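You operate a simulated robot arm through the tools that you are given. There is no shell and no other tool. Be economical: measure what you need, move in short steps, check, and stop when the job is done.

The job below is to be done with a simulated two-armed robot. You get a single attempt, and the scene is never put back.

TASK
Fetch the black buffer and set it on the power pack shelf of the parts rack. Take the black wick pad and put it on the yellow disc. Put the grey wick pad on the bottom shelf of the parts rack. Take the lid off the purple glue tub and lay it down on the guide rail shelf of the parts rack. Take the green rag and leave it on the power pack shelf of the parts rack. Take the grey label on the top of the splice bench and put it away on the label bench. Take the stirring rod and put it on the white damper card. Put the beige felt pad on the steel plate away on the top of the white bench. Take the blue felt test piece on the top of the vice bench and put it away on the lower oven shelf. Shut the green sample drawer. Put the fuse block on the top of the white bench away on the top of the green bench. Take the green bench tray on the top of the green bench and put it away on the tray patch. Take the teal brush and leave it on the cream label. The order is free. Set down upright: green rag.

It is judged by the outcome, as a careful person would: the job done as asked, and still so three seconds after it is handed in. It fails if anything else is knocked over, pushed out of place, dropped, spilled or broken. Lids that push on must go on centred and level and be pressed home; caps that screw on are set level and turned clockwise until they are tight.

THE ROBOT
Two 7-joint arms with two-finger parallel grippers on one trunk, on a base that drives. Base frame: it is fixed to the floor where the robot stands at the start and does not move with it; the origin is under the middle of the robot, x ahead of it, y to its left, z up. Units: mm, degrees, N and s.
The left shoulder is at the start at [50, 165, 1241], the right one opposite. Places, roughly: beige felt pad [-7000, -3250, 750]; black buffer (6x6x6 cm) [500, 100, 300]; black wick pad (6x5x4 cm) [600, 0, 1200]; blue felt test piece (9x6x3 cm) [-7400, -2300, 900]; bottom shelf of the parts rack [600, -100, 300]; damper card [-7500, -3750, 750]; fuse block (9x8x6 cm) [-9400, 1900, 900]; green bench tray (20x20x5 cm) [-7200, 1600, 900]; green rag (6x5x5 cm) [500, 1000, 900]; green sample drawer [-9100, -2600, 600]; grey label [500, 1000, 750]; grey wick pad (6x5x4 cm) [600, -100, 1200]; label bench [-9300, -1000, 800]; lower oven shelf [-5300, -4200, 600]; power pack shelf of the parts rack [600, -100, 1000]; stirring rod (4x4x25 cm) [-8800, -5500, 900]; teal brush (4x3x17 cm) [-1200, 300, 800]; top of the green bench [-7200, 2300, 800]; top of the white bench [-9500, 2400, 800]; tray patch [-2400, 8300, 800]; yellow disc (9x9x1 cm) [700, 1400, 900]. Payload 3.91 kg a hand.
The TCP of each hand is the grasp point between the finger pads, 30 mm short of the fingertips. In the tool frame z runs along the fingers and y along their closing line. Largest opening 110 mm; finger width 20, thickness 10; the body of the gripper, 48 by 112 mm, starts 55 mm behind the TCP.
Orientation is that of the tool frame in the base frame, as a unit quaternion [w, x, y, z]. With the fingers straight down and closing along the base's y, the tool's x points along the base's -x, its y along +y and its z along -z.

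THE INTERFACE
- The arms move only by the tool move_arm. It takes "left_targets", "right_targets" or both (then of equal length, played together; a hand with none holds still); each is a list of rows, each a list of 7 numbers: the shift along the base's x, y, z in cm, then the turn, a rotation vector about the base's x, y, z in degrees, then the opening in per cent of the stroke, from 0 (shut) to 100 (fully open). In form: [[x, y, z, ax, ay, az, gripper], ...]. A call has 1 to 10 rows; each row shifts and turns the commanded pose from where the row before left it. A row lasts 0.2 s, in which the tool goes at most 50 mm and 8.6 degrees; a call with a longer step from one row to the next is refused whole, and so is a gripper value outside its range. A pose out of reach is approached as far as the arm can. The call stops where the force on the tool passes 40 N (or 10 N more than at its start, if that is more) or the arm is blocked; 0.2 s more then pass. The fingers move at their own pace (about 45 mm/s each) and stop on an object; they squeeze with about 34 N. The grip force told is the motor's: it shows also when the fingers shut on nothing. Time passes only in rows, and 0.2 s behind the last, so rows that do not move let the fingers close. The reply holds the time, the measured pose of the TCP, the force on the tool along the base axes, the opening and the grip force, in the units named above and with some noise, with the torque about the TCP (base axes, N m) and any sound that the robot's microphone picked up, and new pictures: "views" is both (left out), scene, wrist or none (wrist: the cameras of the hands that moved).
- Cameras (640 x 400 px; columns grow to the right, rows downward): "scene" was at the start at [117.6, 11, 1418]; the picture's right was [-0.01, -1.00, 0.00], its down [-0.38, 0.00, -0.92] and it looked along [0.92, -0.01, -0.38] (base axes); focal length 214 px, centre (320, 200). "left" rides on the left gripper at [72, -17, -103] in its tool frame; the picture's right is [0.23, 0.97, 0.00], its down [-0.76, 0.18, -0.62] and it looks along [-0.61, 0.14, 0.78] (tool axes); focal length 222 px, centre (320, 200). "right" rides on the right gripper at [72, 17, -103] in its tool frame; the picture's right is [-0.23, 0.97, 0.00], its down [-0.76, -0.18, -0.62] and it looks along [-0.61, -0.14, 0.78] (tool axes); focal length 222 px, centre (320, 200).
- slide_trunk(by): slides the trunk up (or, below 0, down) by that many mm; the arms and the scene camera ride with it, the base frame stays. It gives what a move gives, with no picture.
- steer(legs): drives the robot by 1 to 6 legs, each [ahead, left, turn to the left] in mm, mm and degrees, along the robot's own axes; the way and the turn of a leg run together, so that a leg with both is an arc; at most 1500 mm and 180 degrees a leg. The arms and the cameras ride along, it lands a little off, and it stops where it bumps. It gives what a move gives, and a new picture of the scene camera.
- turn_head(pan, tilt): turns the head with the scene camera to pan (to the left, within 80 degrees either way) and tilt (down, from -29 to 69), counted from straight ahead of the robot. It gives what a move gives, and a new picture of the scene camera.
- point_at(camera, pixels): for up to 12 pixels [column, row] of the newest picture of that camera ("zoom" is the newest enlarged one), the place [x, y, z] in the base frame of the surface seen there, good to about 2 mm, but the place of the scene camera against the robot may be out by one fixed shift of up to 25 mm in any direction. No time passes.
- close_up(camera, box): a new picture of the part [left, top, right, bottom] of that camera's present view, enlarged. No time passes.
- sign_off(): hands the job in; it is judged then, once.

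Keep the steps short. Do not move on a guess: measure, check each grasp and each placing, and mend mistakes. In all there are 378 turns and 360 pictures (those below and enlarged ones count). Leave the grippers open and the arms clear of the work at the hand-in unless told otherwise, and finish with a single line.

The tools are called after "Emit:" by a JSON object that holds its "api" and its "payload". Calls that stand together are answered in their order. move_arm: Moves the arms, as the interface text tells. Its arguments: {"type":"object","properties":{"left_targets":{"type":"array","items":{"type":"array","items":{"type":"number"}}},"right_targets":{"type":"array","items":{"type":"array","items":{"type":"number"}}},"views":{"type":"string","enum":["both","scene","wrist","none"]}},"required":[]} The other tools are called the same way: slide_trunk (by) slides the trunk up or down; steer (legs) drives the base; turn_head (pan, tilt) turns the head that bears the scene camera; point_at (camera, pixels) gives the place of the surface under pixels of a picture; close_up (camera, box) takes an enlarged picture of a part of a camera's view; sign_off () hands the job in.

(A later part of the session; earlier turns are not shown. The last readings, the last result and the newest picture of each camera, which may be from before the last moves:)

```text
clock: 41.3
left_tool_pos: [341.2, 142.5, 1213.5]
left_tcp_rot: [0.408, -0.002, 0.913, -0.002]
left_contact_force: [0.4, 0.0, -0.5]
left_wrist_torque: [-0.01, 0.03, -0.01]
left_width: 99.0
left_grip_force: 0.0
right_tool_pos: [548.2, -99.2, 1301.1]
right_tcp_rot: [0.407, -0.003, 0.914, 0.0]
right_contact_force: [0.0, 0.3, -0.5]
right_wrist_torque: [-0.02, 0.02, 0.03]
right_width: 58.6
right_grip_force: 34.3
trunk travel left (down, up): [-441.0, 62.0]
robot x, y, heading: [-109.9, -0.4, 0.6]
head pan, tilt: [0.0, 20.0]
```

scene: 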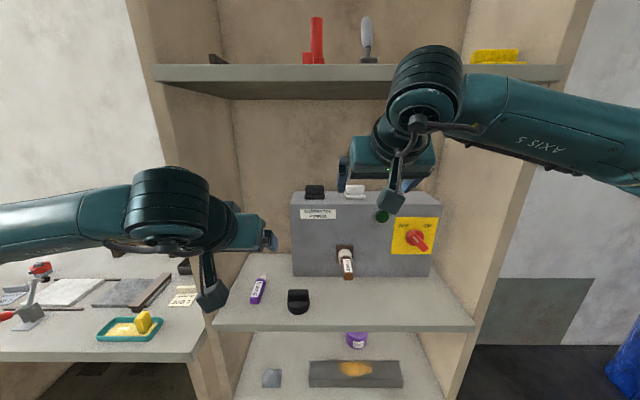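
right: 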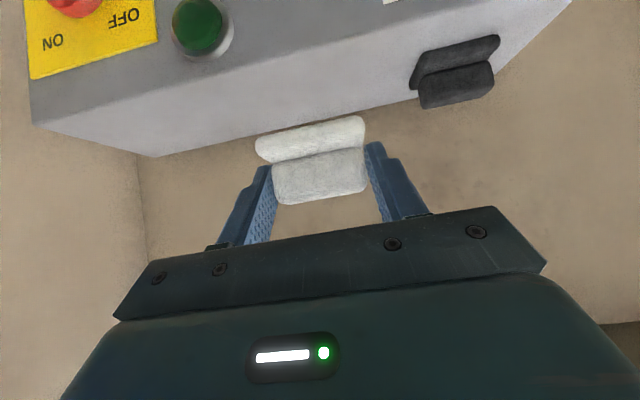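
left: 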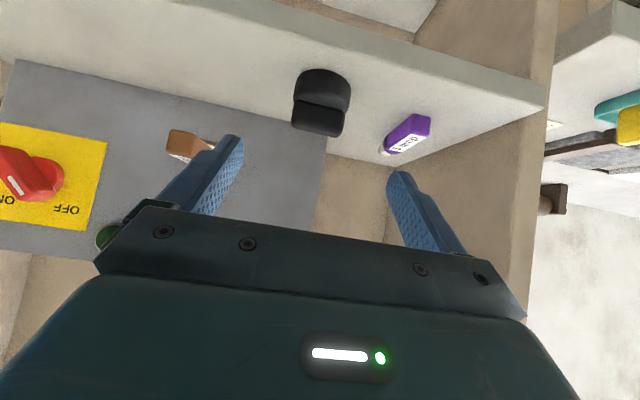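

The grey pad is held. I'll withdraw the right hand to the side while the left goes to its pre-grasp for the black pad.

Emit:
{"api": "move_arm", "payload": {"right_targets": [[-4.7, 0, 0, 0, 0, 0, 10], [-4.7, -1, 0, 0, 0, 0, 10], [-4.7, -1, 0, 0, 0, 0, 10], [-4.7, -1.5, 0, 0, 0, 0, 10], [-2, -2, 0, 0, 0, 0, 10], [0, -2, 0, 0, 0, 0, 10], [0, 0, 0, 0, 0, 0, 10], [0, 0, 0, 0, 0, 0, 10], [0, 0, 0, 0, 0, 0, 10]], "left_targets": [[0, 0, 2.8, 0, 0, 0, 100], [0, 0, 2.8, 0, 0, 0, 100], [0, -1, 2.8, 0, 0, 0, 100], [2, -2, 0, 0, 0, 0, 100], [3.5, -2, 0, 0, 0, 0, 100], [3.5, -2, 0, 0, 0, 0, 100], [3.5, -2, 0, 0, 0, 0, 100], [4, -2, 0, 0, 0, 0, 100], [3.5, -1.8, 0, 0, 0, 0, 100]], "views": "wrist"}}

```text
clock: 43.3
left_tool_pos: [543.6, 16.0, 1298.6]
left_tcp_rot: [0.407, -0.001, 0.913, -0.001]
left_contact_force: [-0.6, -0.2, -0.6]
left_wrist_torque: [0.02, -0.03, -0.01]
left_width: 110.1
left_grip_force: 0.0
right_tool_pos: [341.3, -175.6, 1303.1]
right_tcp_rot: [0.407, -0.002, 0.913, 0.0]
right_contact_force: [-0.1, -0.4, 0.4]
right_wrist_torque: [0.02, -0.04, 0.02]
right_width: 58.7
right_grip_force: 34.1
trunk travel left (down, up): [-441.0, 62.0]
robot x, y, heading: [-107.1, -4.1, 0.1]
head pan, tilt: [0.0, 20.0]
```

right: 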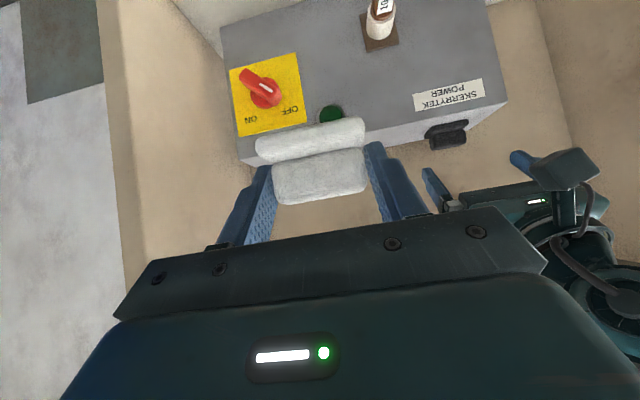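
left: 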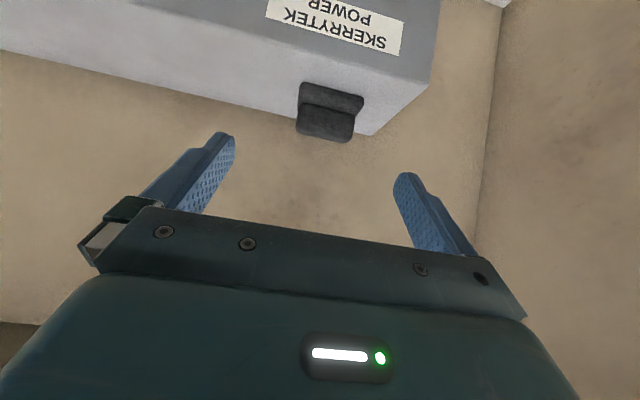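

It's aligned. I'll go in, close and lift the black pad.

Emit:
{"api": "move_arm", "payload": {"left_targets": [[2.5, 0.1, -2.2, 0, 0, 0, 100], [2.5, 0.1, -2.2, 0, 0, 0, 100], [2.5, 0, -2.2, 0, 0, 0, 100], [0, 0, 0, 0, 0, 0, 10], [0, 0, 0, 0, 0, 0, 10], [0, 0, 0, 0, 0, 0, 10], [0, 0, 0, 0, 0, 0, 10], [0, 0, 0, 0, 0, 0, 10]], "views": "wrist"}}

```text
clock: 45.1
left_tool_pos: [619.1, 17.2, 1230.1]
left_tcp_rot: [0.407, -0.001, 0.914, -0.002]
left_contact_force: [0.7, 0.6, 0.1]
left_wrist_torque: [0.01, 0.0, -0.02]
left_width: 58.7
left_grip_force: 33.7
right_tool_pos: [340.4, -175.0, 1302.5]
right_tcp_rot: [0.408, -0.003, 0.913, 0.0]
right_contact_force: [-0.5, -0.4, -0.5]
right_wrist_torque: [-0.01, 0.01, -0.02]
right_width: 58.7
right_grip_force: 34.6
trunk travel left (down, up): [-441.0, 62.0]
robot x, y, heading: [-108.6, -4.6, 0.6]
head pan, tilt: [0.0, 20.0]
```

left: 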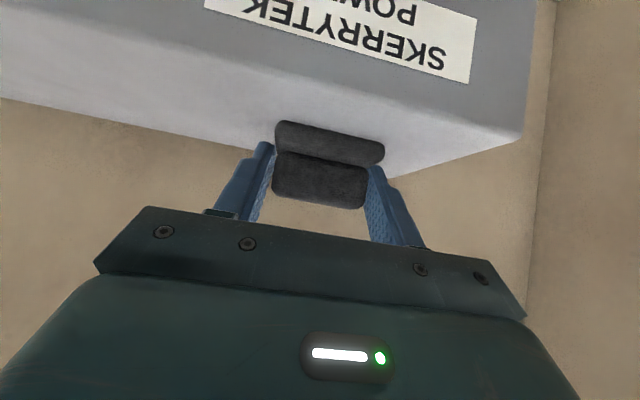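

Held at 58.7. I'll lift and retract, back up 300, then lower the trunk 380 for the bottom shelf.

Emit:
{"api": "move_arm", "payload": {"left_targets": [[0, 0, 2, 0, 0, 0, 10], [-3, 0.5, 3, 0, 0, 0, 10], [-4, 1, 2, 0, 0, 0, 10], [-4.5, 1.5, 0, 0, 0, 0, 10], [-4.5, 1.5, 0, 0, 0, 0, 10], [-4.5, 1.5, 0, 0, 0, 0, 10], [-4.5, 1.5, 0, 0, 0, 0, 10], [-3, 1.5, 0, 0, 0, 0, 10]], "views": "none"}}

Emit:
{"api": "steer", "payload": {"legs": [[-300, 0, 0]]}}

Emit:
{"api": "slide_trunk", "payload": {"by": -380}}

Emit:
{"api": "move_arm", "payload": {"right_targets": [[0, 1, -4.9, 0, 0, 0, 10], [0, 1, -4.9, 0, 0, 0, 10], [0, 1, -4.9, 0, 0, 0, 10], [0, 1, -4.9, 0, 0, 0, 10], [0, 1, -4.9, 0, 0, 0, 10], [0, 0, -4.9, 0, 0, 0, 10], [0, 0, -4.9, 0, 0, 0, 10], [0, 0, -4.9, 0, 0, 0, 10], [0, 0, -4.9, 0, 0, 0, 10], [0, 0, -4.9, 0, 0, 0, 10]], "views": "scene"}}

```text
clock: 46.9
left_tool_pos: [335.6, 109.1, 1301.3]
left_tcp_rot: [0.408, -0.004, 0.913, -0.001]
left_contact_force: [0.7, 0.6, -0.6]
left_wrist_torque: [-0.03, -0.01, -0.01]
left_width: 58.7
left_grip_force: 33.9
right_tool_pos: [340.7, -175.4, 1302.5]
right_tcp_rot: [0.408, -0.003, 0.913, -0.001]
right_contact_force: [0.0, -0.8, -1.0]
right_wrist_torque: [-0.02, 0.01, 0.03]
right_width: 58.8
right_grip_force: 33.9
trunk travel left (down, up): [-441.0, 62.0]
robot x, y, heading: [-113.1, -3.1, 0.3]
head pan, tilt: [0.0, 20.0]
```

```text
clock: 48.9
left_tool_pos: [41.8, 107.1, 1300.3]
left_tcp_rot: [0.408, -0.003, 0.913, 0.0]
left_contact_force: [-0.1, -0.7, 0.2]
left_wrist_torque: [0.01, 0.01, 0.02]
left_width: 58.7
left_grip_force: 34.3
right_tool_pos: [45.4, -177.6, 1303.9]
right_tcp_rot: [0.407, -0.003, 0.913, 0.0]
right_contact_force: [-0.1, 0.3, -0.8]
right_wrist_torque: [-0.02, -0.02, 0.0]
right_width: 58.5
right_grip_force: 34.0
trunk travel left (down, up): [-441.0, 62.0]
robot x, y, heading: [-404.2, -1.3, 0.5]
head pan, tilt: [0.0, 20.0]
```

scene: 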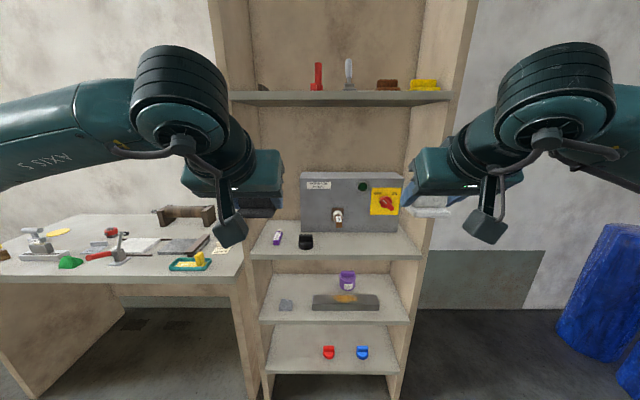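

```text
clock: 52.6
left_tool_pos: [42.2, 105.9, 920.5]
left_tcp_rot: [0.408, -0.003, 0.913, 0.0]
left_contact_force: [0.2, -0.4, 0.4]
left_wrist_torque: [-0.02, -0.02, 0.0]
left_width: 58.9
left_grip_force: 33.1
right_tool_pos: [46.0, -176.3, 923.4]
right_tcp_rot: [0.407, -0.004, 0.913, 0.001]
right_contact_force: [-0.2, -0.2, 0.0]
right_wrist_torque: [-0.03, 0.0, 0.01]
right_width: 58.6
right_grip_force: 33.7
trunk travel left (down, up): [-61.0, 442.0]
robot x, y, heading: [-403.2, 0.1, 0.4]
head pan, tilt: [0.0, 20.0]
```

```text
clock: 54.8
left_tool_pos: [42.5, 107.6, 920.1]
left_tcp_rot: [0.406, -0.003, 0.914, -0.001]
left_contact_force: [-0.4, -0.7, -0.3]
left_wrist_torque: [0.01, 0.01, 0.0]
left_width: 58.9
left_grip_force: 34.0
right_tool_pos: [52.4, -102.6, 445.9]
right_tcp_rot: [0.404, -0.001, 0.915, -0.005]
right_contact_force: [0.2, 0.6, -1.3]
right_wrist_torque: [0.0, -0.02, 0.03]
right_width: 59.0
right_grip_force: 34.1
right hand out of reach, approached as far as the arm can: row 9, 10
trunk travel left (down, up): [-61.0, 442.0]
robot x, y, heading: [-404.8, -1.9, 0.3]
head pan, tilt: [0.0, 20.0]
```

scene: 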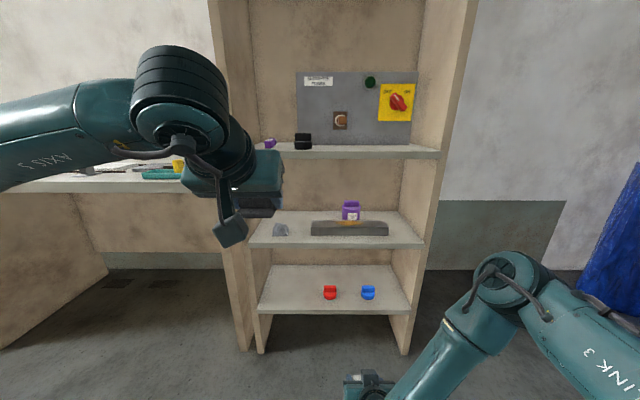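

I'll use the free left part of the bottom shelf (y≈80–130). Shift left 190, then ahead 200.

Emit:
{"api": "steer", "payload": {"legs": [[0, 190, 0], [200, 0, 0]]}}

Emit:
{"api": "move_arm", "payload": {"right_targets": [[4, 0, -1.5, 0, 0, 0, 10], [4, 0, -1.5, 0, 0, 0, 10], [4, 0, -1.5, 0, 0, 0, 10]], "views": "wrist"}}

```text
clock: 57.5
left_tool_pos: [241.3, 301.5, 919.7]
left_tcp_rot: [0.408, -0.006, 0.913, 0.001]
left_contact_force: [-0.2, -0.1, 0.1]
left_wrist_torque: [0.01, -0.01, 0.01]
left_width: 58.6
left_grip_force: 34.3
right_tool_pos: [252.7, 90.0, 445.9]
right_tcp_rot: [0.405, -0.005, 0.914, -0.003]
right_contact_force: [0.2, 1.2, -0.8]
right_wrist_torque: [-0.01, 0.01, 0.0]
right_width: 58.6
right_grip_force: 34.3
trunk travel left (down, up): [-61.0, 442.0]
robot x, y, heading: [-204.0, 190.4, 0.8]
head pan, tilt: [0.0, 20.0]
```

scene: 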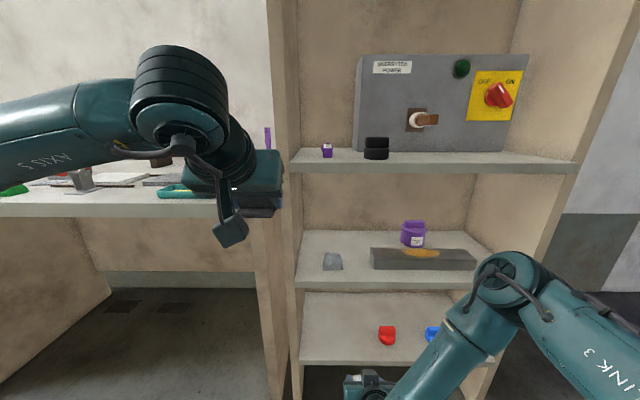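

```text
clock: 58.3
left_tool_pos: [242.6, 300.8, 920.5]
left_tcp_rot: [0.407, -0.006, 0.913, 0.0]
left_contact_force: [-0.5, -0.4, -0.1]
left_wrist_torque: [0.02, 0.01, -0.04]
left_width: 58.8
left_grip_force: 34.2
right_tool_pos: [372.9, 88.1, 403.6]
right_tcp_rot: [0.404, -0.006, 0.915, -0.003]
right_contact_force: [-0.7, 0.9, -1.1]
right_wrist_torque: [0.0, -0.01, 0.0]
right_width: 58.7
right_grip_force: 34.0
trunk travel left (down, up): [-61.0, 442.0]
robot x, y, heading: [-207.1, 188.1, 0.7]
head pan, tilt: [0.0, 20.0]
```

right: 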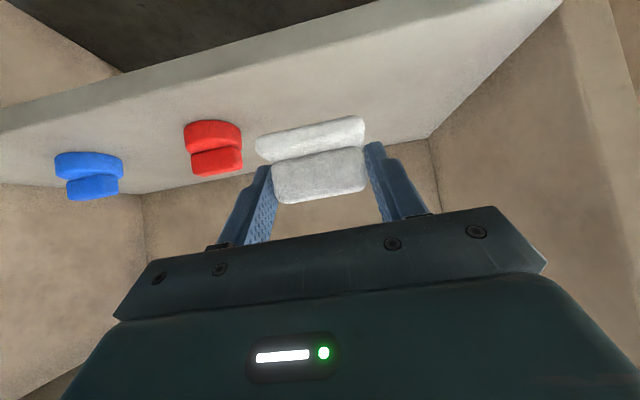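

Moving to (490,110) and down to just above the shelf.

Emit:
{"api": "move_arm", "payload": {"right_targets": [[4, 1, -0.7, 0, 0, 0, 10], [4, 1, -1, 0, 0, 0, 10], [3.5, 0.3, -2, 0, 0, 0, 10], [0, 0, -2, 0, 0, 0, 10], [0, 0, -1, 0, 0, 0, 10]], "views": "wrist"}}

```text
clock: 59.5
left_tool_pos: [241.2, 301.3, 919.5]
left_tcp_rot: [0.408, -0.006, 0.913, 0.0]
left_contact_force: [-0.2, 0.0, -1.6]
left_wrist_torque: [-0.02, 0.0, 0.01]
left_width: 58.6
left_grip_force: 33.8
right_tool_pos: [467.0, 118.6, 363.2]
right_tcp_rot: [0.404, -0.004, 0.915, -0.003]
right_contact_force: [0.0, 0.1, 0.0]
right_wrist_torque: [0.0, 0.0, 0.02]
right_width: 58.5
right_grip_force: 34.1
right hand out of reach, approached as far as the arm can: row 3, 4, 5
trunk travel left (down, up): [-61.0, 442.0]
robot x, y, heading: [-204.6, 193.0, 0.8]
head pan, tilt: [0.0, 20.0]
```

right: 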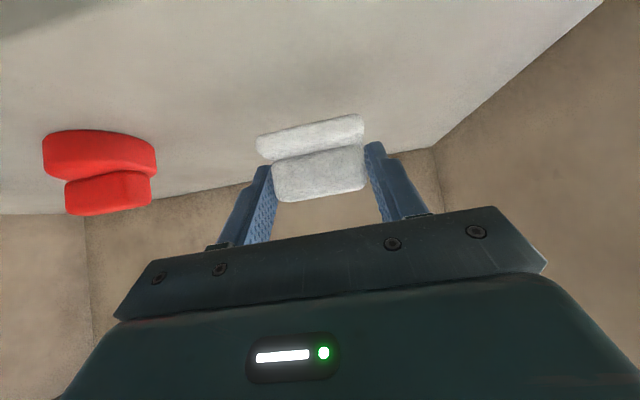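

That's at outer reach. I'll drive ahead 60, then finish the lowering with arm rows.

Emit:
{"api": "steer", "payload": {"legs": [[60, 0, 0]]}}

Emit:
{"api": "move_arm", "payload": {"right_targets": [[-2, 0, -1, 0, 0, 0, 10], [0, 0, -1, 0, 0, 0, 10], [0, 0, -0.6, 0, 0, 0, 10], [0, 0, -0.3, 0, 0, 0, 10]], "views": "wrist"}}

```text
clock: 60.5
left_tool_pos: [300.0, 300.6, 919.6]
left_tcp_rot: [0.408, -0.005, 0.913, 0.0]
left_contact_force: [-1.1, -0.9, -0.9]
left_wrist_torque: [0.0, 0.01, 0.05]
left_width: 58.3
left_grip_force: 34.0
right_tool_pos: [524.8, 119.4, 363.7]
right_tcp_rot: [0.405, -0.003, 0.914, -0.004]
right_contact_force: [-0.9, 0.7, 0.3]
right_wrist_torque: [0.0, -0.03, -0.02]
right_width: 59.0
right_grip_force: 33.9
trunk travel left (down, up): [-61.0, 442.0]
robot x, y, heading: [-144.8, 190.4, 0.7]
head pan, tilt: [0.0, 20.0]
```

scene: 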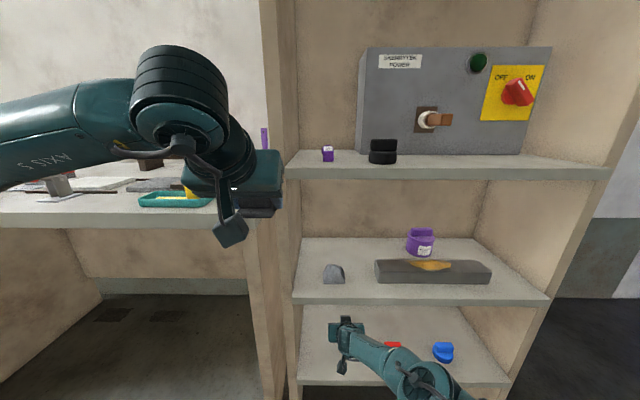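

```text
clock: 61.5
left_tool_pos: [300.7, 302.3, 919.8]
left_tcp_rot: [0.407, -0.005, 0.913, 0.0]
left_contact_force: [-0.4, -0.1, 0.2]
left_wrist_torque: [0.03, 0.01, 0.01]
left_width: 58.7
left_grip_force: 33.8
right_tool_pos: [505.0, 116.6, 337.8]
right_tcp_rot: [0.404, -0.004, 0.915, -0.003]
right_contact_force: [-0.3, 0.1, -0.5]
right_wrist_torque: [0.0, 0.0, 0.02]
right_width: 58.7
right_grip_force: 33.9
right hand out of reach, approached as far as the arm can: row 4
trunk travel left (down, up): [-61.0, 442.0]
robot x, y, heading: [-146.9, 194.0, 0.7]
head pan, tilt: [0.0, 20.0]
```

right: 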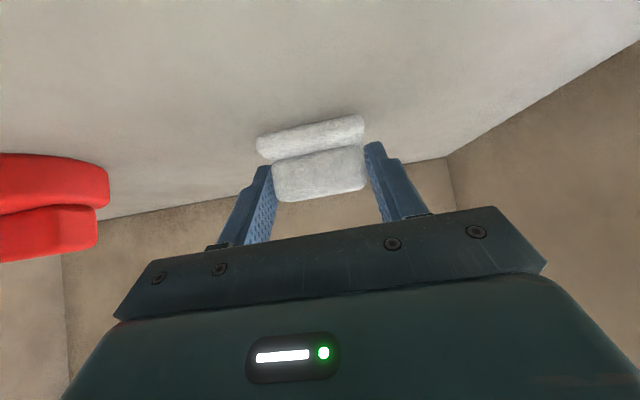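

About 4–5 mm remain; I'll lower with the trunk.

Emit:
{"api": "slide_trunk", "payload": {"by": -5}}

```text
clock: 62.0
left_tool_pos: [300.3, 301.0, 916.2]
left_tcp_rot: [0.407, -0.005, 0.913, 0.001]
left_contact_force: [-0.2, -0.4, -0.4]
left_wrist_torque: [-0.01, -0.02, 0.01]
left_width: 58.8
left_grip_force: 34.0
right_tool_pos: [505.2, 118.5, 335.0]
right_tcp_rot: [0.405, -0.005, 0.914, -0.002]
right_contact_force: [0.5, 0.4, 5.3]
right_wrist_torque: [0.2, -0.12, -0.04]
right_width: 59.0
right_grip_force: 33.9
trunk travel left (down, up): [-56.0, 447.0]
robot x, y, heading: [-144.9, 191.9, 0.8]
head pan, tilt: [0.0, 20.0]
```

Contact at 5 N. I'll open, then withdraw up and back.

Emit:
{"api": "move_arm", "payload": {"right_targets": [[0, 0, 0, 0, 0, 0, 90], [0, 0, 0, 0, 0, 0, 90], [0, 0, 0, 0, 0, 0, 90], [-3, 0, 2.7, 0, 0, 0, 90], [-3, 0, 2.7, 0, 0, 0, 90]], "views": "wrist"}}

Emit:
{"api": "steer", "payload": {"legs": [[-300, 0, 0]]}}

```text
clock: 63.2
left_tool_pos: [299.9, 302.0, 916.1]
left_tcp_rot: [0.408, -0.005, 0.913, 0.0]
left_contact_force: [-0.4, -0.1, -0.3]
left_wrist_torque: [-0.01, -0.03, 0.01]
left_width: 58.3
left_grip_force: 33.7
right_tool_pos: [446.3, 119.1, 390.6]
right_tcp_rot: [0.406, -0.003, 0.914, -0.004]
right_contact_force: [0.4, -0.2, 0.0]
right_wrist_torque: [-0.01, 0.0, -0.03]
right_width: 98.9
right_grip_force: 0.1
trunk travel left (down, up): [-56.0, 447.0]
robot x, y, heading: [-144.8, 191.8, 0.6]
head pan, tilt: [0.0, 20.0]
```

right: 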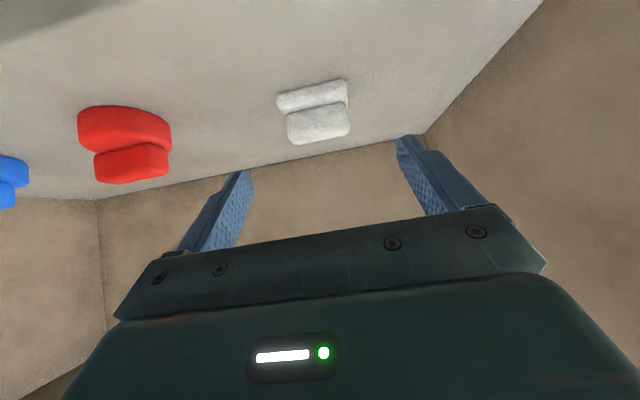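

```text
clock: 65.3
left_tool_pos: [-3.7, 299.0, 914.6]
left_tcp_rot: [0.407, -0.006, 0.913, 0.001]
left_contact_force: [0.6, -0.9, 0.4]
left_wrist_torque: [0.0, 0.0, -0.02]
left_width: 58.6
left_grip_force: 33.5
right_tool_pos: [140.3, 117.2, 389.7]
right_tcp_rot: [0.404, -0.003, 0.915, -0.004]
right_contact_force: [0.6, -0.1, -0.1]
right_wrist_torque: [-0.04, -0.01, -0.02]
right_width: 99.1
right_grip_force: 0.0
trunk travel left (down, up): [-56.0, 447.0]
robot x, y, heading: [-443.4, 185.9, 0.8]
head pan, tilt: [0.0, 20.0]
```

scene: 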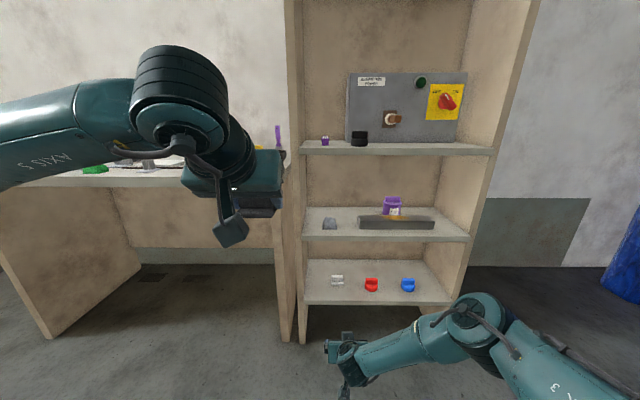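

The grey pad stands on the bottom shelf. Next the purple tub lid with the right hand: move right 200, raise the trunk 170, and lift the hand.

Emit:
{"api": "steer", "payload": {"legs": [[0, -215, 0]]}}

Emit:
{"api": "slide_trunk", "payload": {"by": 200}}

Emit:
{"api": "move_arm", "payload": {"right_targets": [[0, 0, 4.5, 0, 0, 0, 90], [0, 0, 4.5, 0, 0, 0, 90], [0, 0, 4.5, 0, 0, 0, 90], [0, 0, 4.5, 0, 0, 0, 90], [0, 0, 2, 0, 0, 0, 90]], "views": "none"}}

Emit:
{"api": "steer", "payload": {"legs": [[260, 0, 0]]}}

Emit:
{"api": "move_arm", "payload": {"right_targets": [[3, -1, 0, 0, 0, 0, 90]], "views": "wrist"}}

```text
clock: 67.0
left_tool_pos: [-1.1, 84.5, 915.1]
left_tcp_rot: [0.408, -0.007, 0.913, 0.001]
left_contact_force: [-0.4, 0.4, -0.2]
left_wrist_torque: [0.01, 0.0, 0.01]
left_width: 58.7
left_grip_force: 33.9
right_tool_pos: [143.6, -97.0, 388.9]
right_tcp_rot: [0.405, -0.005, 0.914, -0.003]
right_contact_force: [-0.2, -0.3, 0.4]
right_wrist_torque: [0.01, 0.0, -0.02]
right_width: 99.0
right_grip_force: 0.1
trunk travel left (down, up): [-56.0, 447.0]
robot x, y, heading: [-445.9, -27.1, 0.8]
head pan, tilt: [0.0, 20.0]
```

scene: 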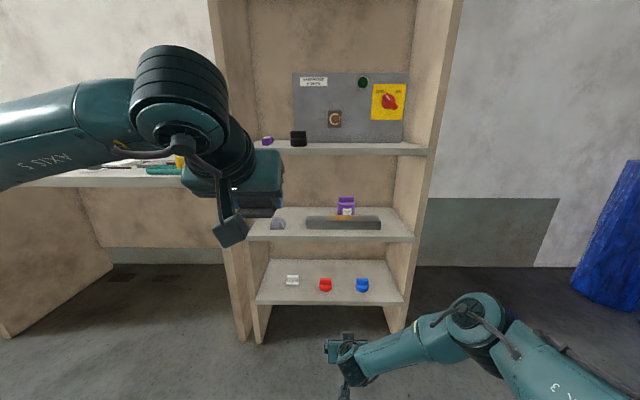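

```text
clock: 69.1
left_tool_pos: [-0.9, 83.6, 1114.9]
left_tcp_rot: [0.406, -0.007, 0.914, 0.001]
left_contact_force: [-0.5, 1.0, 0.0]
left_wrist_torque: [0.0, -0.03, 0.02]
left_width: 58.8
left_grip_force: 34.5
right_tool_pos: [143.2, -96.3, 590.0]
right_tcp_rot: [0.404, -0.004, 0.915, -0.003]
right_contact_force: [0.0, -0.2, 0.0]
right_wrist_torque: [-0.02, 0.06, 0.0]
right_width: 99.1
right_grip_force: 0.1
trunk travel left (down, up): [-256.0, 247.0]
robot x, y, heading: [-445.0, -25.0, 0.6]
head pan, tilt: [0.0, 20.0]
```

```text
clock: 70.3
left_tool_pos: [-1.1, 83.9, 1114.7]
left_tcp_rot: [0.407, -0.007, 0.913, 0.002]
left_contact_force: [0.1, 0.4, -0.2]
left_wrist_torque: [0.0, -0.02, -0.04]
left_width: 58.8
left_grip_force: 33.9
right_tool_pos: [142.9, -96.9, 788.7]
right_tcp_rot: [0.404, -0.005, 0.915, -0.002]
right_contact_force: [0.9, 0.3, 0.9]
right_wrist_torque: [-0.03, 0.03, 0.04]
right_width: 98.8
right_grip_force: 0.1
trunk travel left (down, up): [-256.0, 247.0]
robot x, y, heading: [-448.2, -24.7, 0.8]
head pan, tilt: [0.0, 20.0]
```

```text
clock: 72.2
left_tool_pos: [254.8, 88.5, 1114.5]
left_tcp_rot: [0.407, -0.008, 0.913, 0.001]
left_contact_force: [-1.0, 0.6, -0.4]
left_wrist_torque: [-0.02, -0.02, -0.02]
left_width: 58.8
left_grip_force: 34.0
right_tool_pos: [400.4, -90.9, 787.5]
right_tcp_rot: [0.405, -0.006, 0.914, -0.003]
right_contact_force: [-0.3, 0.9, -0.7]
right_wrist_torque: [-0.03, -0.02, 0.01]
right_width: 99.1
right_grip_force: 0.0
trunk travel left (down, up): [-256.0, 247.0]
robot x, y, heading: [-191.8, -23.2, 1.1]
head pan, tilt: [0.0, 20.0]
```

scene: 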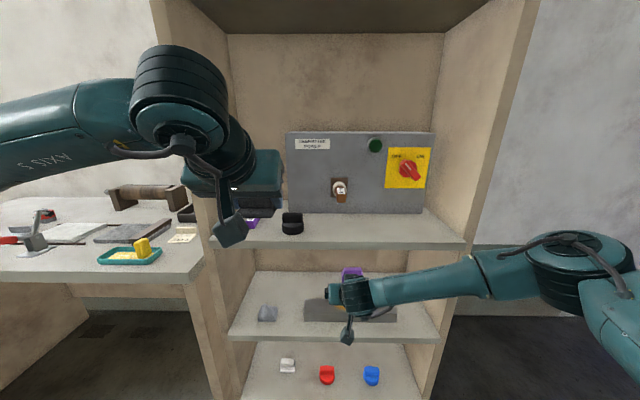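

```text
clock: 72.6
left_tool_pos: [255.7, 88.6, 1114.3]
left_tcp_rot: [0.407, -0.008, 0.913, 0.002]
left_contact_force: [0.6, 0.5, -0.7]
left_wrist_torque: [-0.04, -0.03, -0.02]
left_width: 58.6
left_grip_force: 34.0
right_tool_pos: [431.1, -100.1, 788.3]
right_tcp_rot: [0.405, -0.006, 0.914, -0.002]
right_contact_force: [0.3, -0.4, 0.1]
right_wrist_torque: [0.0, 0.02, 0.0]
right_width: 99.2
right_grip_force: 0.0
trunk travel left (down, up): [-256.0, 247.0]
robot x, y, heading: [-190.6, -23.4, 1.1]
head pan, tilt: [0.0, 20.0]
```

right: 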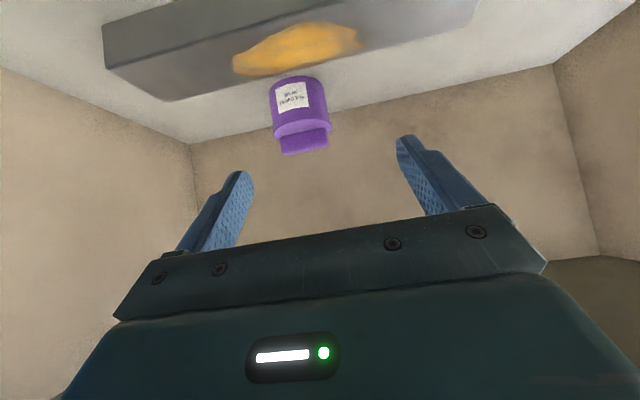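

Emit:
{"api": "close_up", "payload": {"camera": "right", "box": [250, 60, 360, 165]}}

Emit:
{"api": "point_at", "payload": {"camera": "zoom", "pixels": [[250, 200], [300, 390], [310, 460], [220, 460], [380, 430], [180, 420], [430, 370], [310, 520], [300, 440], [160, 60], [430, 300], [130, 220]]}}

```text
3.81 times, centred on (305, 112) of right
```

zoom: 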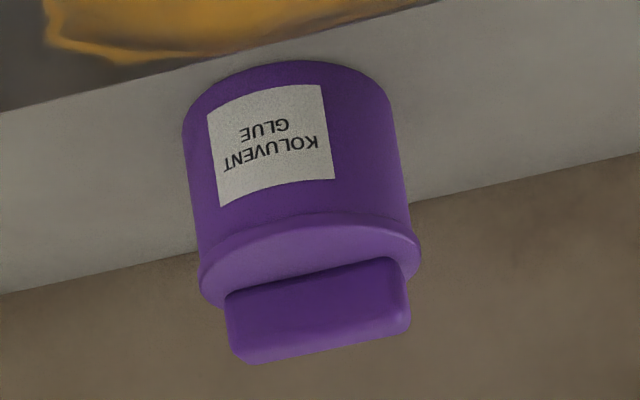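

```text
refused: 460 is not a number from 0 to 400
```

Emit:
{"api": "point_at", "payload": {"camera": "zoom", "pixels": [[290, 80], [300, 205], [310, 255], [240, 310], [400, 280], [320, 310], [320, 350], [205, 270], [415, 240], [430, 180], [100, 240], [310, 232]]}}

```text
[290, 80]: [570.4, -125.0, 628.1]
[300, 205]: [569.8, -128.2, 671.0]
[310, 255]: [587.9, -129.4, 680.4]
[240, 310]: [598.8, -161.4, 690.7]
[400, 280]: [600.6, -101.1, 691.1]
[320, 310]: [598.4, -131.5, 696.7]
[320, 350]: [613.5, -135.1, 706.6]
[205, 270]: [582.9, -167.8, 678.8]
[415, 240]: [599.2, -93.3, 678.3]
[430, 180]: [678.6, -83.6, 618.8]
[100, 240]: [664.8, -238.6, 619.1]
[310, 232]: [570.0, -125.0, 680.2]
```

Tub: lid bar centre (606,-131), z 680–707, lid disc below it, shelf at 619. I'll go in along the finger line to (604,-131,704).

Emit:
{"api": "move_arm", "payload": {"right_targets": [[3.5, -1, -0.5, 0, 0, 0, 90], [3.5, -1, -0.5, 0, 0, 0, 90], [2.9, -1.1, -0.5, 0, 0, 0, 90], [2.45, 0, -2.25, 0, 0, 0, 90], [2.45, 0, -2.25, 0, 0, 0, 90], [2.45, 0, -2.25, 0, 0, 0, 90]], "views": "wrist"}}

```text
clock: 74.0
left_tool_pos: [255.4, 89.7, 1115.3]
left_tcp_rot: [0.407, -0.008, 0.913, 0.002]
left_contact_force: [-0.2, 0.1, -0.3]
left_wrist_torque: [0.0, 0.0, 0.01]
left_width: 58.8
left_grip_force: 34.5
right_tool_pos: [575.3, -134.3, 725.4]
right_tcp_rot: [0.404, -0.006, 0.915, -0.001]
right_contact_force: [-0.4, 0.1, 1.4]
right_wrist_torque: [0.02, -0.01, -0.01]
right_width: 98.9
right_grip_force: 0.1
right hand out of reach, approached as far as the arm can: row 5, 6
trunk travel left (down, up): [-256.0, 247.0]
robot x, y, heading: [-189.5, -22.8, 1.1]
head pan, tilt: [0.0, 20.0]
```

right: 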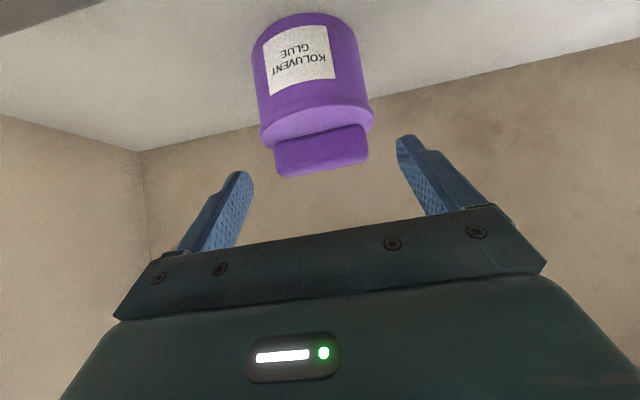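

At outer reach. I'll drive 45 mm ahead, then correct.

Emit:
{"api": "steer", "payload": {"legs": [[45, 0, 0]]}}

Emit:
{"api": "move_arm", "payload": {"right_targets": [[-1.5, 0.2, 0, 0, 0, 0, 90], [0, 0, -1.9, 0, 0, 0, 90]], "views": "wrist"}}

```text
clock: 74.9
left_tool_pos: [301.7, 90.1, 1115.4]
left_tcp_rot: [0.406, -0.008, 0.914, 0.002]
left_contact_force: [0.2, -0.2, -1.8]
left_wrist_torque: [0.0, -0.02, -0.01]
left_width: 58.7
left_grip_force: 34.1
right_tool_pos: [620.6, -133.5, 724.7]
right_tcp_rot: [0.404, -0.006, 0.915, -0.001]
right_contact_force: [-0.9, -0.1, 0.1]
right_wrist_torque: [0.02, 0.02, 0.0]
right_width: 99.1
right_grip_force: 0.1
trunk travel left (down, up): [-256.0, 247.0]
robot x, y, heading: [-146.1, -24.1, 1.1]
head pan, tilt: [0.0, 20.0]
```

scene: 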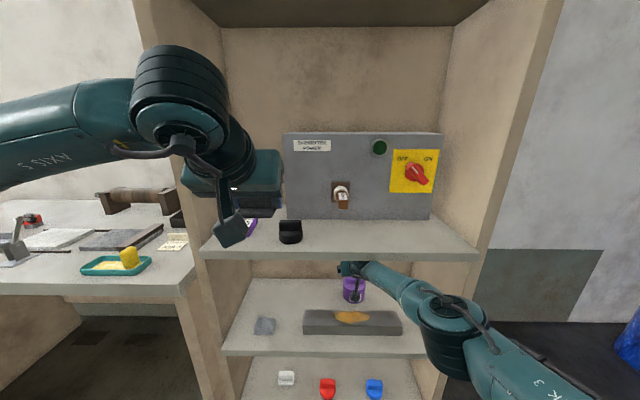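

```text
clock: 75.5
left_tool_pos: [300.8, 89.5, 1115.3]
left_tcp_rot: [0.407, -0.008, 0.913, 0.002]
left_contact_force: [-0.5, -0.5, -0.6]
left_wrist_torque: [-0.01, 0.04, 0.03]
left_width: 58.6
left_grip_force: 34.4
right_tool_pos: [605.6, -133.4, 706.0]
right_tcp_rot: [0.404, -0.006, 0.915, -0.002]
right_contact_force: [-0.2, 0.4, 0.8]
right_wrist_torque: [0.05, 0.01, 0.01]
right_width: 99.1
right_grip_force: 0.1
trunk travel left (down, up): [-256.0, 247.0]
robot x, y, heading: [-143.1, -22.0, 0.9]
head pan, tilt: [0.0, 20.0]
```

right: 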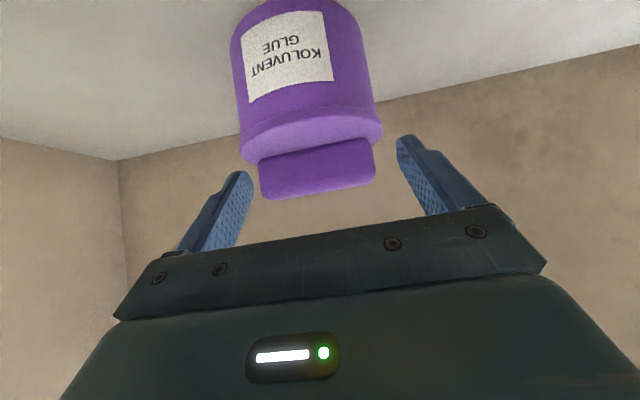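

Well placed. I'll close on the bar and lift 15 mm slowly, with force feedback.

Emit:
{"api": "move_arm", "payload": {"right_targets": [[0, -0.2, 0, 0, 0, 0, 10], [0, 0, 0, 0, 0, 0, 10], [0, 0, 0, 0, 0, 0, 10], [0, 0, 0, 0, 0, 0, 10], [0, 0, 0.5, 0, 0, 0, 10], [0, 0, 0.5, 0, 0, 0, 10], [0, 0, 0.5, 0, 0, 0, 10]], "views": "wrist"}}

```text
clock: 77.1
left_tool_pos: [300.9, 90.0, 1115.2]
left_tcp_rot: [0.408, -0.007, 0.913, 0.002]
left_contact_force: [0.4, 0.0, -1.1]
left_wrist_torque: [0.01, 0.01, 0.0]
left_width: 58.7
left_grip_force: 33.9
right_tool_pos: [606.5, -134.2, 720.4]
right_tcp_rot: [0.405, -0.006, 0.914, -0.001]
right_contact_force: [-0.8, 0.6, -0.7]
right_wrist_torque: [0.03, -0.02, -0.02]
right_width: 77.3
right_grip_force: 33.8
trunk travel left (down, up): [-256.0, 247.0]
robot x, y, heading: [-140.7, -22.2, 1.3]
head pan, tilt: [0.0, 20.0]
heard: snap
```

right: 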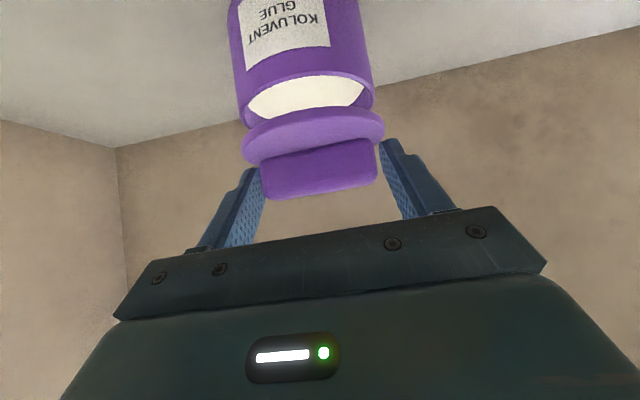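

The lid snapped free and the tub stayed. I'll carry it over to (590,45) behind and left of the rail on the same shelf.

Emit:
{"api": "move_arm", "payload": {"right_targets": [[0, 0, 2.5, 0, 0, 0, 10], [-0.3, 3, 0, 0, 0, 0, 10], [-0.3, 3.5, 0, 0, 0, 0, 10], [-0.3, 3.5, 0, 0, 0, 0, 10], [-0.3, 3.5, 0, 0, 0, 0, 10], [-0.3, 3.5, 0, 0, 0, 0, 10], [0, 0, -3, 0, 0, 0, 10]], "views": "wrist"}}

```text
clock: 78.7
left_tool_pos: [301.8, 87.9, 1114.7]
left_tcp_rot: [0.406, -0.008, 0.914, 0.002]
left_contact_force: [-0.1, 0.0, -0.4]
left_wrist_torque: [0.02, 0.0, 0.02]
left_width: 58.5
left_grip_force: 33.9
right_tool_pos: [564.6, 2.5, 704.4]
right_tcp_rot: [0.404, -0.006, 0.915, -0.001]
right_contact_force: [-0.4, -0.1, -0.6]
right_wrist_torque: [-0.03, -0.02, 0.04]
right_width: 77.3
right_grip_force: 33.9
right hand out of reach, approached as far as the arm can: row 5, 6, 7
trunk travel left (down, up): [-256.0, 247.0]
robot x, y, heading: [-148.7, -25.1, 0.9]
head pan, tilt: [0.0, 20.0]
```

right: 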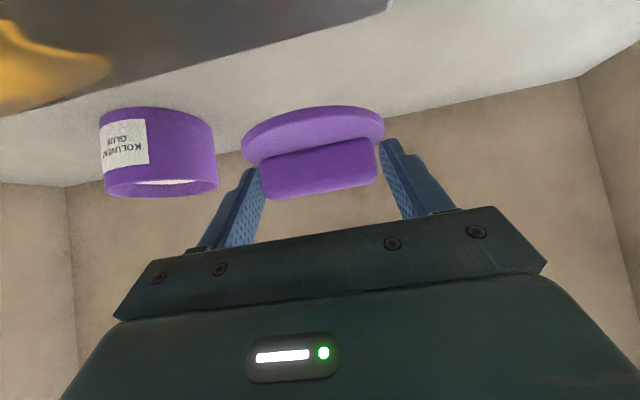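

Emit:
{"api": "point_at", "payload": {"camera": "right", "pixels": [[330, 20], [250, 60], [350, 75], [310, 120], [210, 180]]}}

```text
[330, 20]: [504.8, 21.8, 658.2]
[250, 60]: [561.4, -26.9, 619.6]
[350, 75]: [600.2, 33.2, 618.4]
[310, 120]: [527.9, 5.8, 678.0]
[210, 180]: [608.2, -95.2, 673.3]
```

The wrist camera would hang over the rail here, so I'll shift left 85 mm, beyond the rail's end.

Emit:
{"api": "steer", "payload": {"legs": [[0, 85, 0]]}}

Emit:
{"api": "move_arm", "payload": {"right_targets": [[1, 0, 0, 0, 0, 0, 10], [1, 0, -2, 0, 0, 0, 10]], "views": "wrist"}}

Emit:
{"api": "point_at", "payload": {"camera": "right", "pixels": [[310, 120], [310, 60], [480, 60], [100, 60], [400, 40]]}}

```text
clock: 79.8
left_tool_pos: [300.0, 174.1, 1114.9]
left_tcp_rot: [0.407, -0.008, 0.913, 0.002]
left_contact_force: [-0.7, 0.0, -0.5]
left_wrist_torque: [0.0, 0.0, -0.03]
left_width: 59.0
left_grip_force: 33.9
right_tool_pos: [562.8, 86.0, 704.4]
right_tcp_rot: [0.404, -0.007, 0.915, -0.002]
right_contact_force: [0.1, 0.8, -0.2]
right_wrist_torque: [0.01, 0.0, -0.01]
right_width: 77.3
right_grip_force: 34.2
trunk travel left (down, up): [-256.0, 247.0]
robot x, y, heading: [-145.8, 58.5, 1.1]
head pan, tilt: [0.0, 20.0]
```

scene: 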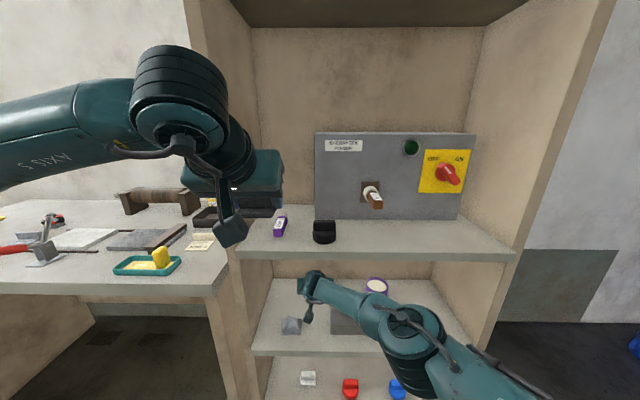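

```text
clock: 80.4
left_tool_pos: [299.3, 173.2, 1115.8]
left_tcp_rot: [0.407, -0.007, 0.913, 0.001]
left_contact_force: [-1.0, 0.6, -0.5]
left_wrist_torque: [-0.01, 0.01, -0.01]
left_width: 59.0
left_grip_force: 34.0
right_tool_pos: [561.4, 83.2, 694.8]
right_tcp_rot: [0.405, -0.006, 0.914, -0.002]
right_contact_force: [-0.1, -0.2, 0.2]
right_wrist_torque: [-0.02, 0.03, 0.0]
right_width: 77.1
right_grip_force: 33.9
right hand out of reach, approached as far as the arm can: row 1, 2
trunk travel left (down, up): [-256.0, 247.0]
robot x, y, heading: [-146.6, 59.5, 1.2]
head pan, tilt: [0.0, 20.0]
```

right: 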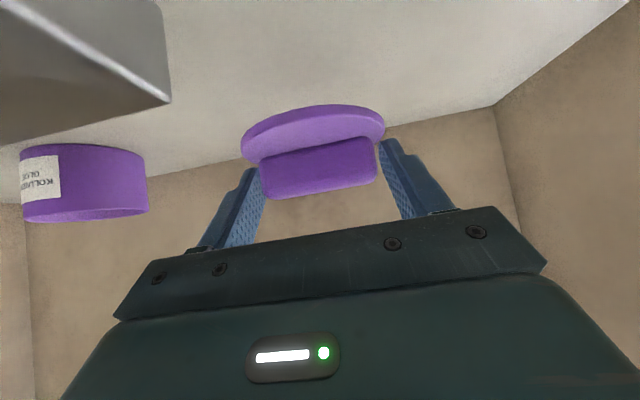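

```text
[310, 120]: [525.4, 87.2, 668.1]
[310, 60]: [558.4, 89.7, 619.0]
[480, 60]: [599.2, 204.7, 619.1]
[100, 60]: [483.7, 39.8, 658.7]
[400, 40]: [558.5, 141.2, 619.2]
```

Emit:
{"api": "point_at", "payload": {"camera": "scene", "pixels": [[315, 285], [345, 300], [370, 315], [405, 340], [440, 360]]}}

```text
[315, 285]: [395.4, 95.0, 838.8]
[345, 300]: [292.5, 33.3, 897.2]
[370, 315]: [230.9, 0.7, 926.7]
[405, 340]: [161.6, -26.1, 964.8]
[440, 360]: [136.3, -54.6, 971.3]
```

The arm is clear. I'll lower with the trunk by 33 mm.

Emit:
{"api": "slide_trunk", "payload": {"by": -33}}

Emit:
{"api": "move_arm", "payload": {"right_targets": [[-0.5, 0, -0.2, 0, 0, 0, 10], [0, 0, -0.2, 0, 0, 0, 10]], "views": "wrist"}}

```text
clock: 81.2
left_tool_pos: [300.2, 174.0, 1082.1]
left_tcp_rot: [0.407, -0.007, 0.913, 0.0]
left_contact_force: [-0.3, 0.1, -0.2]
left_wrist_torque: [-0.01, -0.01, -0.03]
left_width: 58.7
left_grip_force: 33.4
right_tool_pos: [561.1, 83.9, 660.9]
right_tcp_rot: [0.405, -0.006, 0.914, -0.003]
right_contact_force: [0.3, -0.3, -0.2]
right_wrist_torque: [0.04, 0.03, 0.02]
right_width: 76.8
right_grip_force: 33.7
trunk travel left (down, up): [-223.0, 280.0]
robot x, y, heading: [-145.9, 61.3, 1.1]
head pan, tilt: [0.0, 20.0]
```

```text
clock: 81.8
left_tool_pos: [299.4, 173.9, 1081.9]
left_tcp_rot: [0.408, -0.008, 0.913, 0.001]
left_contact_force: [-0.4, -1.1, -0.2]
left_wrist_torque: [0.02, -0.03, -0.01]
left_width: 58.7
left_grip_force: 34.2
right_tool_pos: [557.1, 83.5, 657.2]
right_tcp_rot: [0.404, -0.006, 0.915, -0.003]
right_contact_force: [0.2, 0.2, -0.2]
right_wrist_torque: [0.02, -0.01, 0.02]
right_width: 76.7
right_grip_force: 33.9
trunk travel left (down, up): [-223.0, 280.0]
robot x, y, heading: [-144.2, 64.8, 1.3]
head pan, tilt: [0.0, 20.0]
```

right: 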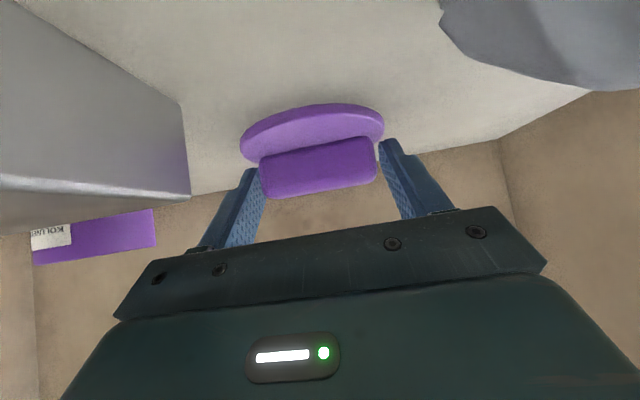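

Not touching yet. A few more small steps down.

Emit:
{"api": "move_arm", "payload": {"right_targets": [[0, 0, -0.2, 0, 0, 0, 10], [0, 0, -0.2, 0, 0, 0, 10], [0, 0, -0.2, 0, 0, 0, 10]], "views": "none"}}

Emit:
{"api": "point_at", "payload": {"camera": "right", "pixels": [[310, 115], [310, 107], [310, 100], [300, 140]]}}

```text
clock: 82.5
left_tool_pos: [299.3, 173.9, 1083.8]
left_tcp_rot: [0.407, -0.008, 0.913, 0.002]
left_contact_force: [1.3, -0.6, -0.4]
left_wrist_torque: [-0.01, 0.01, 0.0]
left_width: 58.6
left_grip_force: 34.1
right_tool_pos: [558.3, 86.0, 650.0]
right_tcp_rot: [0.405, -0.006, 0.914, -0.002]
right_contact_force: [0.2, 0.5, 1.8]
right_wrist_torque: [-0.06, 0.05, -0.02]
right_width: 76.5
right_grip_force: 34.0
trunk travel left (down, up): [-223.0, 280.0]
robot x, y, heading: [-147.3, 59.9, 1.0]
head pan, tilt: [0.0, 20.0]
```

```text
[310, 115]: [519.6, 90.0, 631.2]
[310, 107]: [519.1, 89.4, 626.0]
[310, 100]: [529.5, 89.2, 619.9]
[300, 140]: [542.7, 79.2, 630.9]
```

Contact at z≈650. I'll release gently and withdraw along the finger line.

Emit:
{"api": "move_arm", "payload": {"right_targets": [[0, 0, -0.1, 0, 0, 0, 10], [0, 0, 0, 0, 0, 0, 95], [0, 0, 0, 0, 0, 0, 95], [0, 0, 0, 0, 0, 0, 95], [-2.2, 0, 2.2, 0, 0, 0, 95], [-2.2, 0, 2.2, 0, 0, 0, 95], [-2.2, 0, 2.2, 0, 0, 0, 95]], "views": "wrist"}}

Emit:
{"api": "steer", "payload": {"legs": [[-280, 0, 0]]}}

```text
clock: 84.2
left_tool_pos: [300.5, 172.9, 1082.1]
left_tcp_rot: [0.407, -0.007, 0.913, 0.001]
left_contact_force: [0.0, -0.3, 0.2]
left_wrist_torque: [0.0, -0.02, -0.02]
left_width: 58.5
left_grip_force: 33.9
right_tool_pos: [491.7, 82.8, 717.5]
right_tcp_rot: [0.405, -0.006, 0.914, -0.003]
right_contact_force: [0.0, -1.5, 0.3]
right_wrist_torque: [0.04, 0.03, -0.01]
right_width: 104.4
right_grip_force: 0.1
trunk travel left (down, up): [-223.0, 280.0]
robot x, y, heading: [-147.8, 59.4, 0.9]
head pan, tilt: [0.0, 20.0]
```

right: 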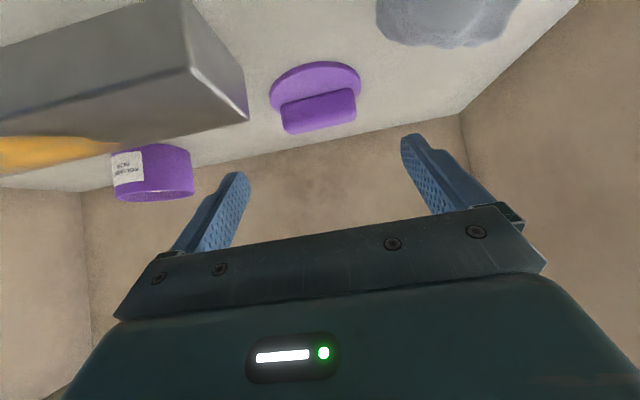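

```text
clock: 86.1
left_tool_pos: [18.4, 170.6, 1083.2]
left_tcp_rot: [0.408, -0.01, 0.913, 0.003]
left_contact_force: [0.5, -0.6, -0.6]
left_wrist_torque: [-0.01, -0.01, 0.0]
left_width: 58.7
left_grip_force: 33.8
right_tool_pos: [210.2, 80.9, 716.1]
right_tcp_rot: [0.404, -0.008, 0.915, -0.002]
right_contact_force: [-0.3, 0.3, 0.4]
right_wrist_torque: [-0.04, -0.02, -0.01]
right_width: 104.5
right_grip_force: 0.1
trunk travel left (down, up): [-223.0, 280.0]
robot x, y, heading: [-428.3, 58.8, 1.1]
head pan, tilt: [0.0, 20.0]
```

scene: 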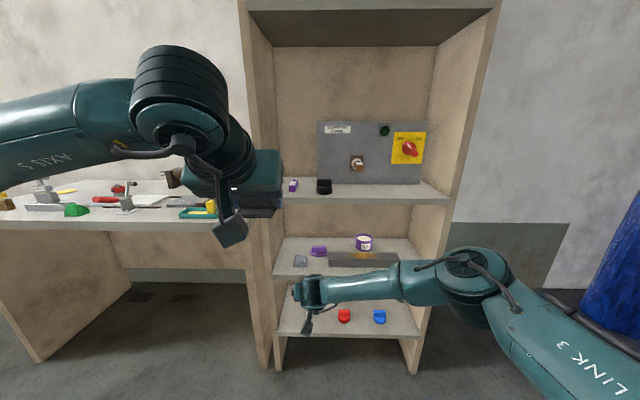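

The lid lies on the guide rail shelf. Next is the bench on the left: drive left about 1150 mm and raise the trunk 200.

Emit:
{"api": "steer", "payload": {"legs": [[0, 1150, -1]]}}

Emit:
{"api": "slide_trunk", "payload": {"by": 220}}

Emit:
{"api": "turn_head", "payload": {"pan": 0, "tilt": 35}}

```text
clock: 92.0
left_tool_pos: [-7.6, 1324.2, 1082.5]
left_tcp_rot: [0.408, -0.009, 0.913, 0.002]
left_contact_force: [-0.7, 0.7, 0.2]
left_wrist_torque: [0.01, 0.02, -0.01]
left_width: 58.5
left_grip_force: 33.5
right_tool_pos: [185.7, 1234.2, 717.0]
right_tcp_rot: [0.404, -0.008, 0.915, -0.001]
right_contact_force: [0.1, 0.1, -0.4]
right_wrist_torque: [0.0, 0.02, 0.0]
right_width: 104.2
right_grip_force: 0.2
trunk travel left (down, up): [-223.0, 280.0]
robot x, y, heading: [-450.1, 1206.9, 1.1]
head pan, tilt: [0.0, 20.0]
```

scene: 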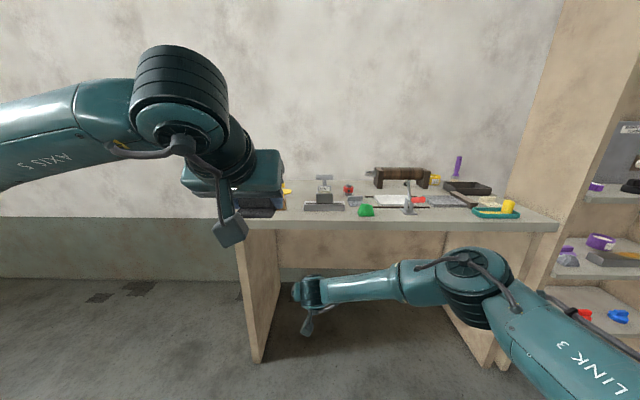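

```text
clock: 94.3
left_tool_pos: [-6.5, 1322.8, 1302.6]
left_tcp_rot: [0.408, -0.01, 0.913, 0.003]
left_contact_force: [0.3, 0.5, -0.5]
left_wrist_torque: [0.01, -0.01, 0.03]
left_width: 58.8
left_grip_force: 33.8
right_tool_pos: [184.2, 1232.5, 936.5]
right_tcp_rot: [0.404, -0.008, 0.915, -0.002]
right_contact_force: [-0.1, 0.0, 0.6]
right_wrist_torque: [0.02, -0.03, 0.0]
right_width: 104.6
right_grip_force: 0.1
trunk travel left (down, up): [-443.0, 60.0]
robot x, y, heading: [-453.6, 1209.1, 1.2]
head pan, tilt: [0.0, 20.0]
```

```text
clock: 95.1
left_tool_pos: [-7.0, 1323.0, 1301.9]
left_tcp_rot: [0.408, -0.009, 0.913, 0.003]
left_contact_force: [0.3, -0.6, -1.2]
left_wrist_torque: [0.03, 0.02, 0.02]
left_width: 58.8
left_grip_force: 34.4
right_tool_pos: [184.9, 1232.9, 937.1]
right_tcp_rot: [0.405, -0.007, 0.914, -0.003]
right_contact_force: [0.0, -0.4, 0.5]
right_wrist_torque: [0.02, 0.02, 0.03]
right_width: 104.5
right_grip_force: 0.1
trunk travel left (down, up): [-443.0, 60.0]
robot x, y, heading: [-452.7, 1208.8, 1.4]
head pan, tilt: [0.0, 35.0]
```

scene: 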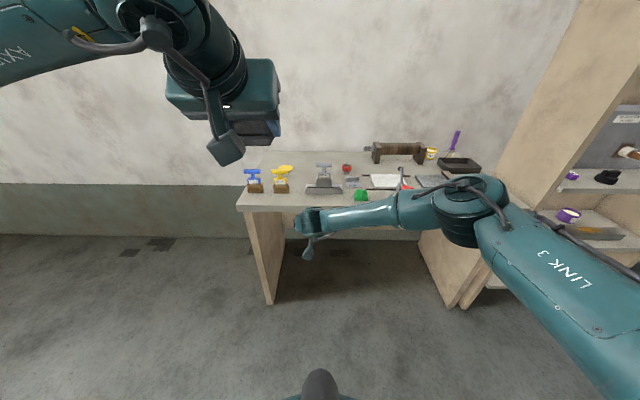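

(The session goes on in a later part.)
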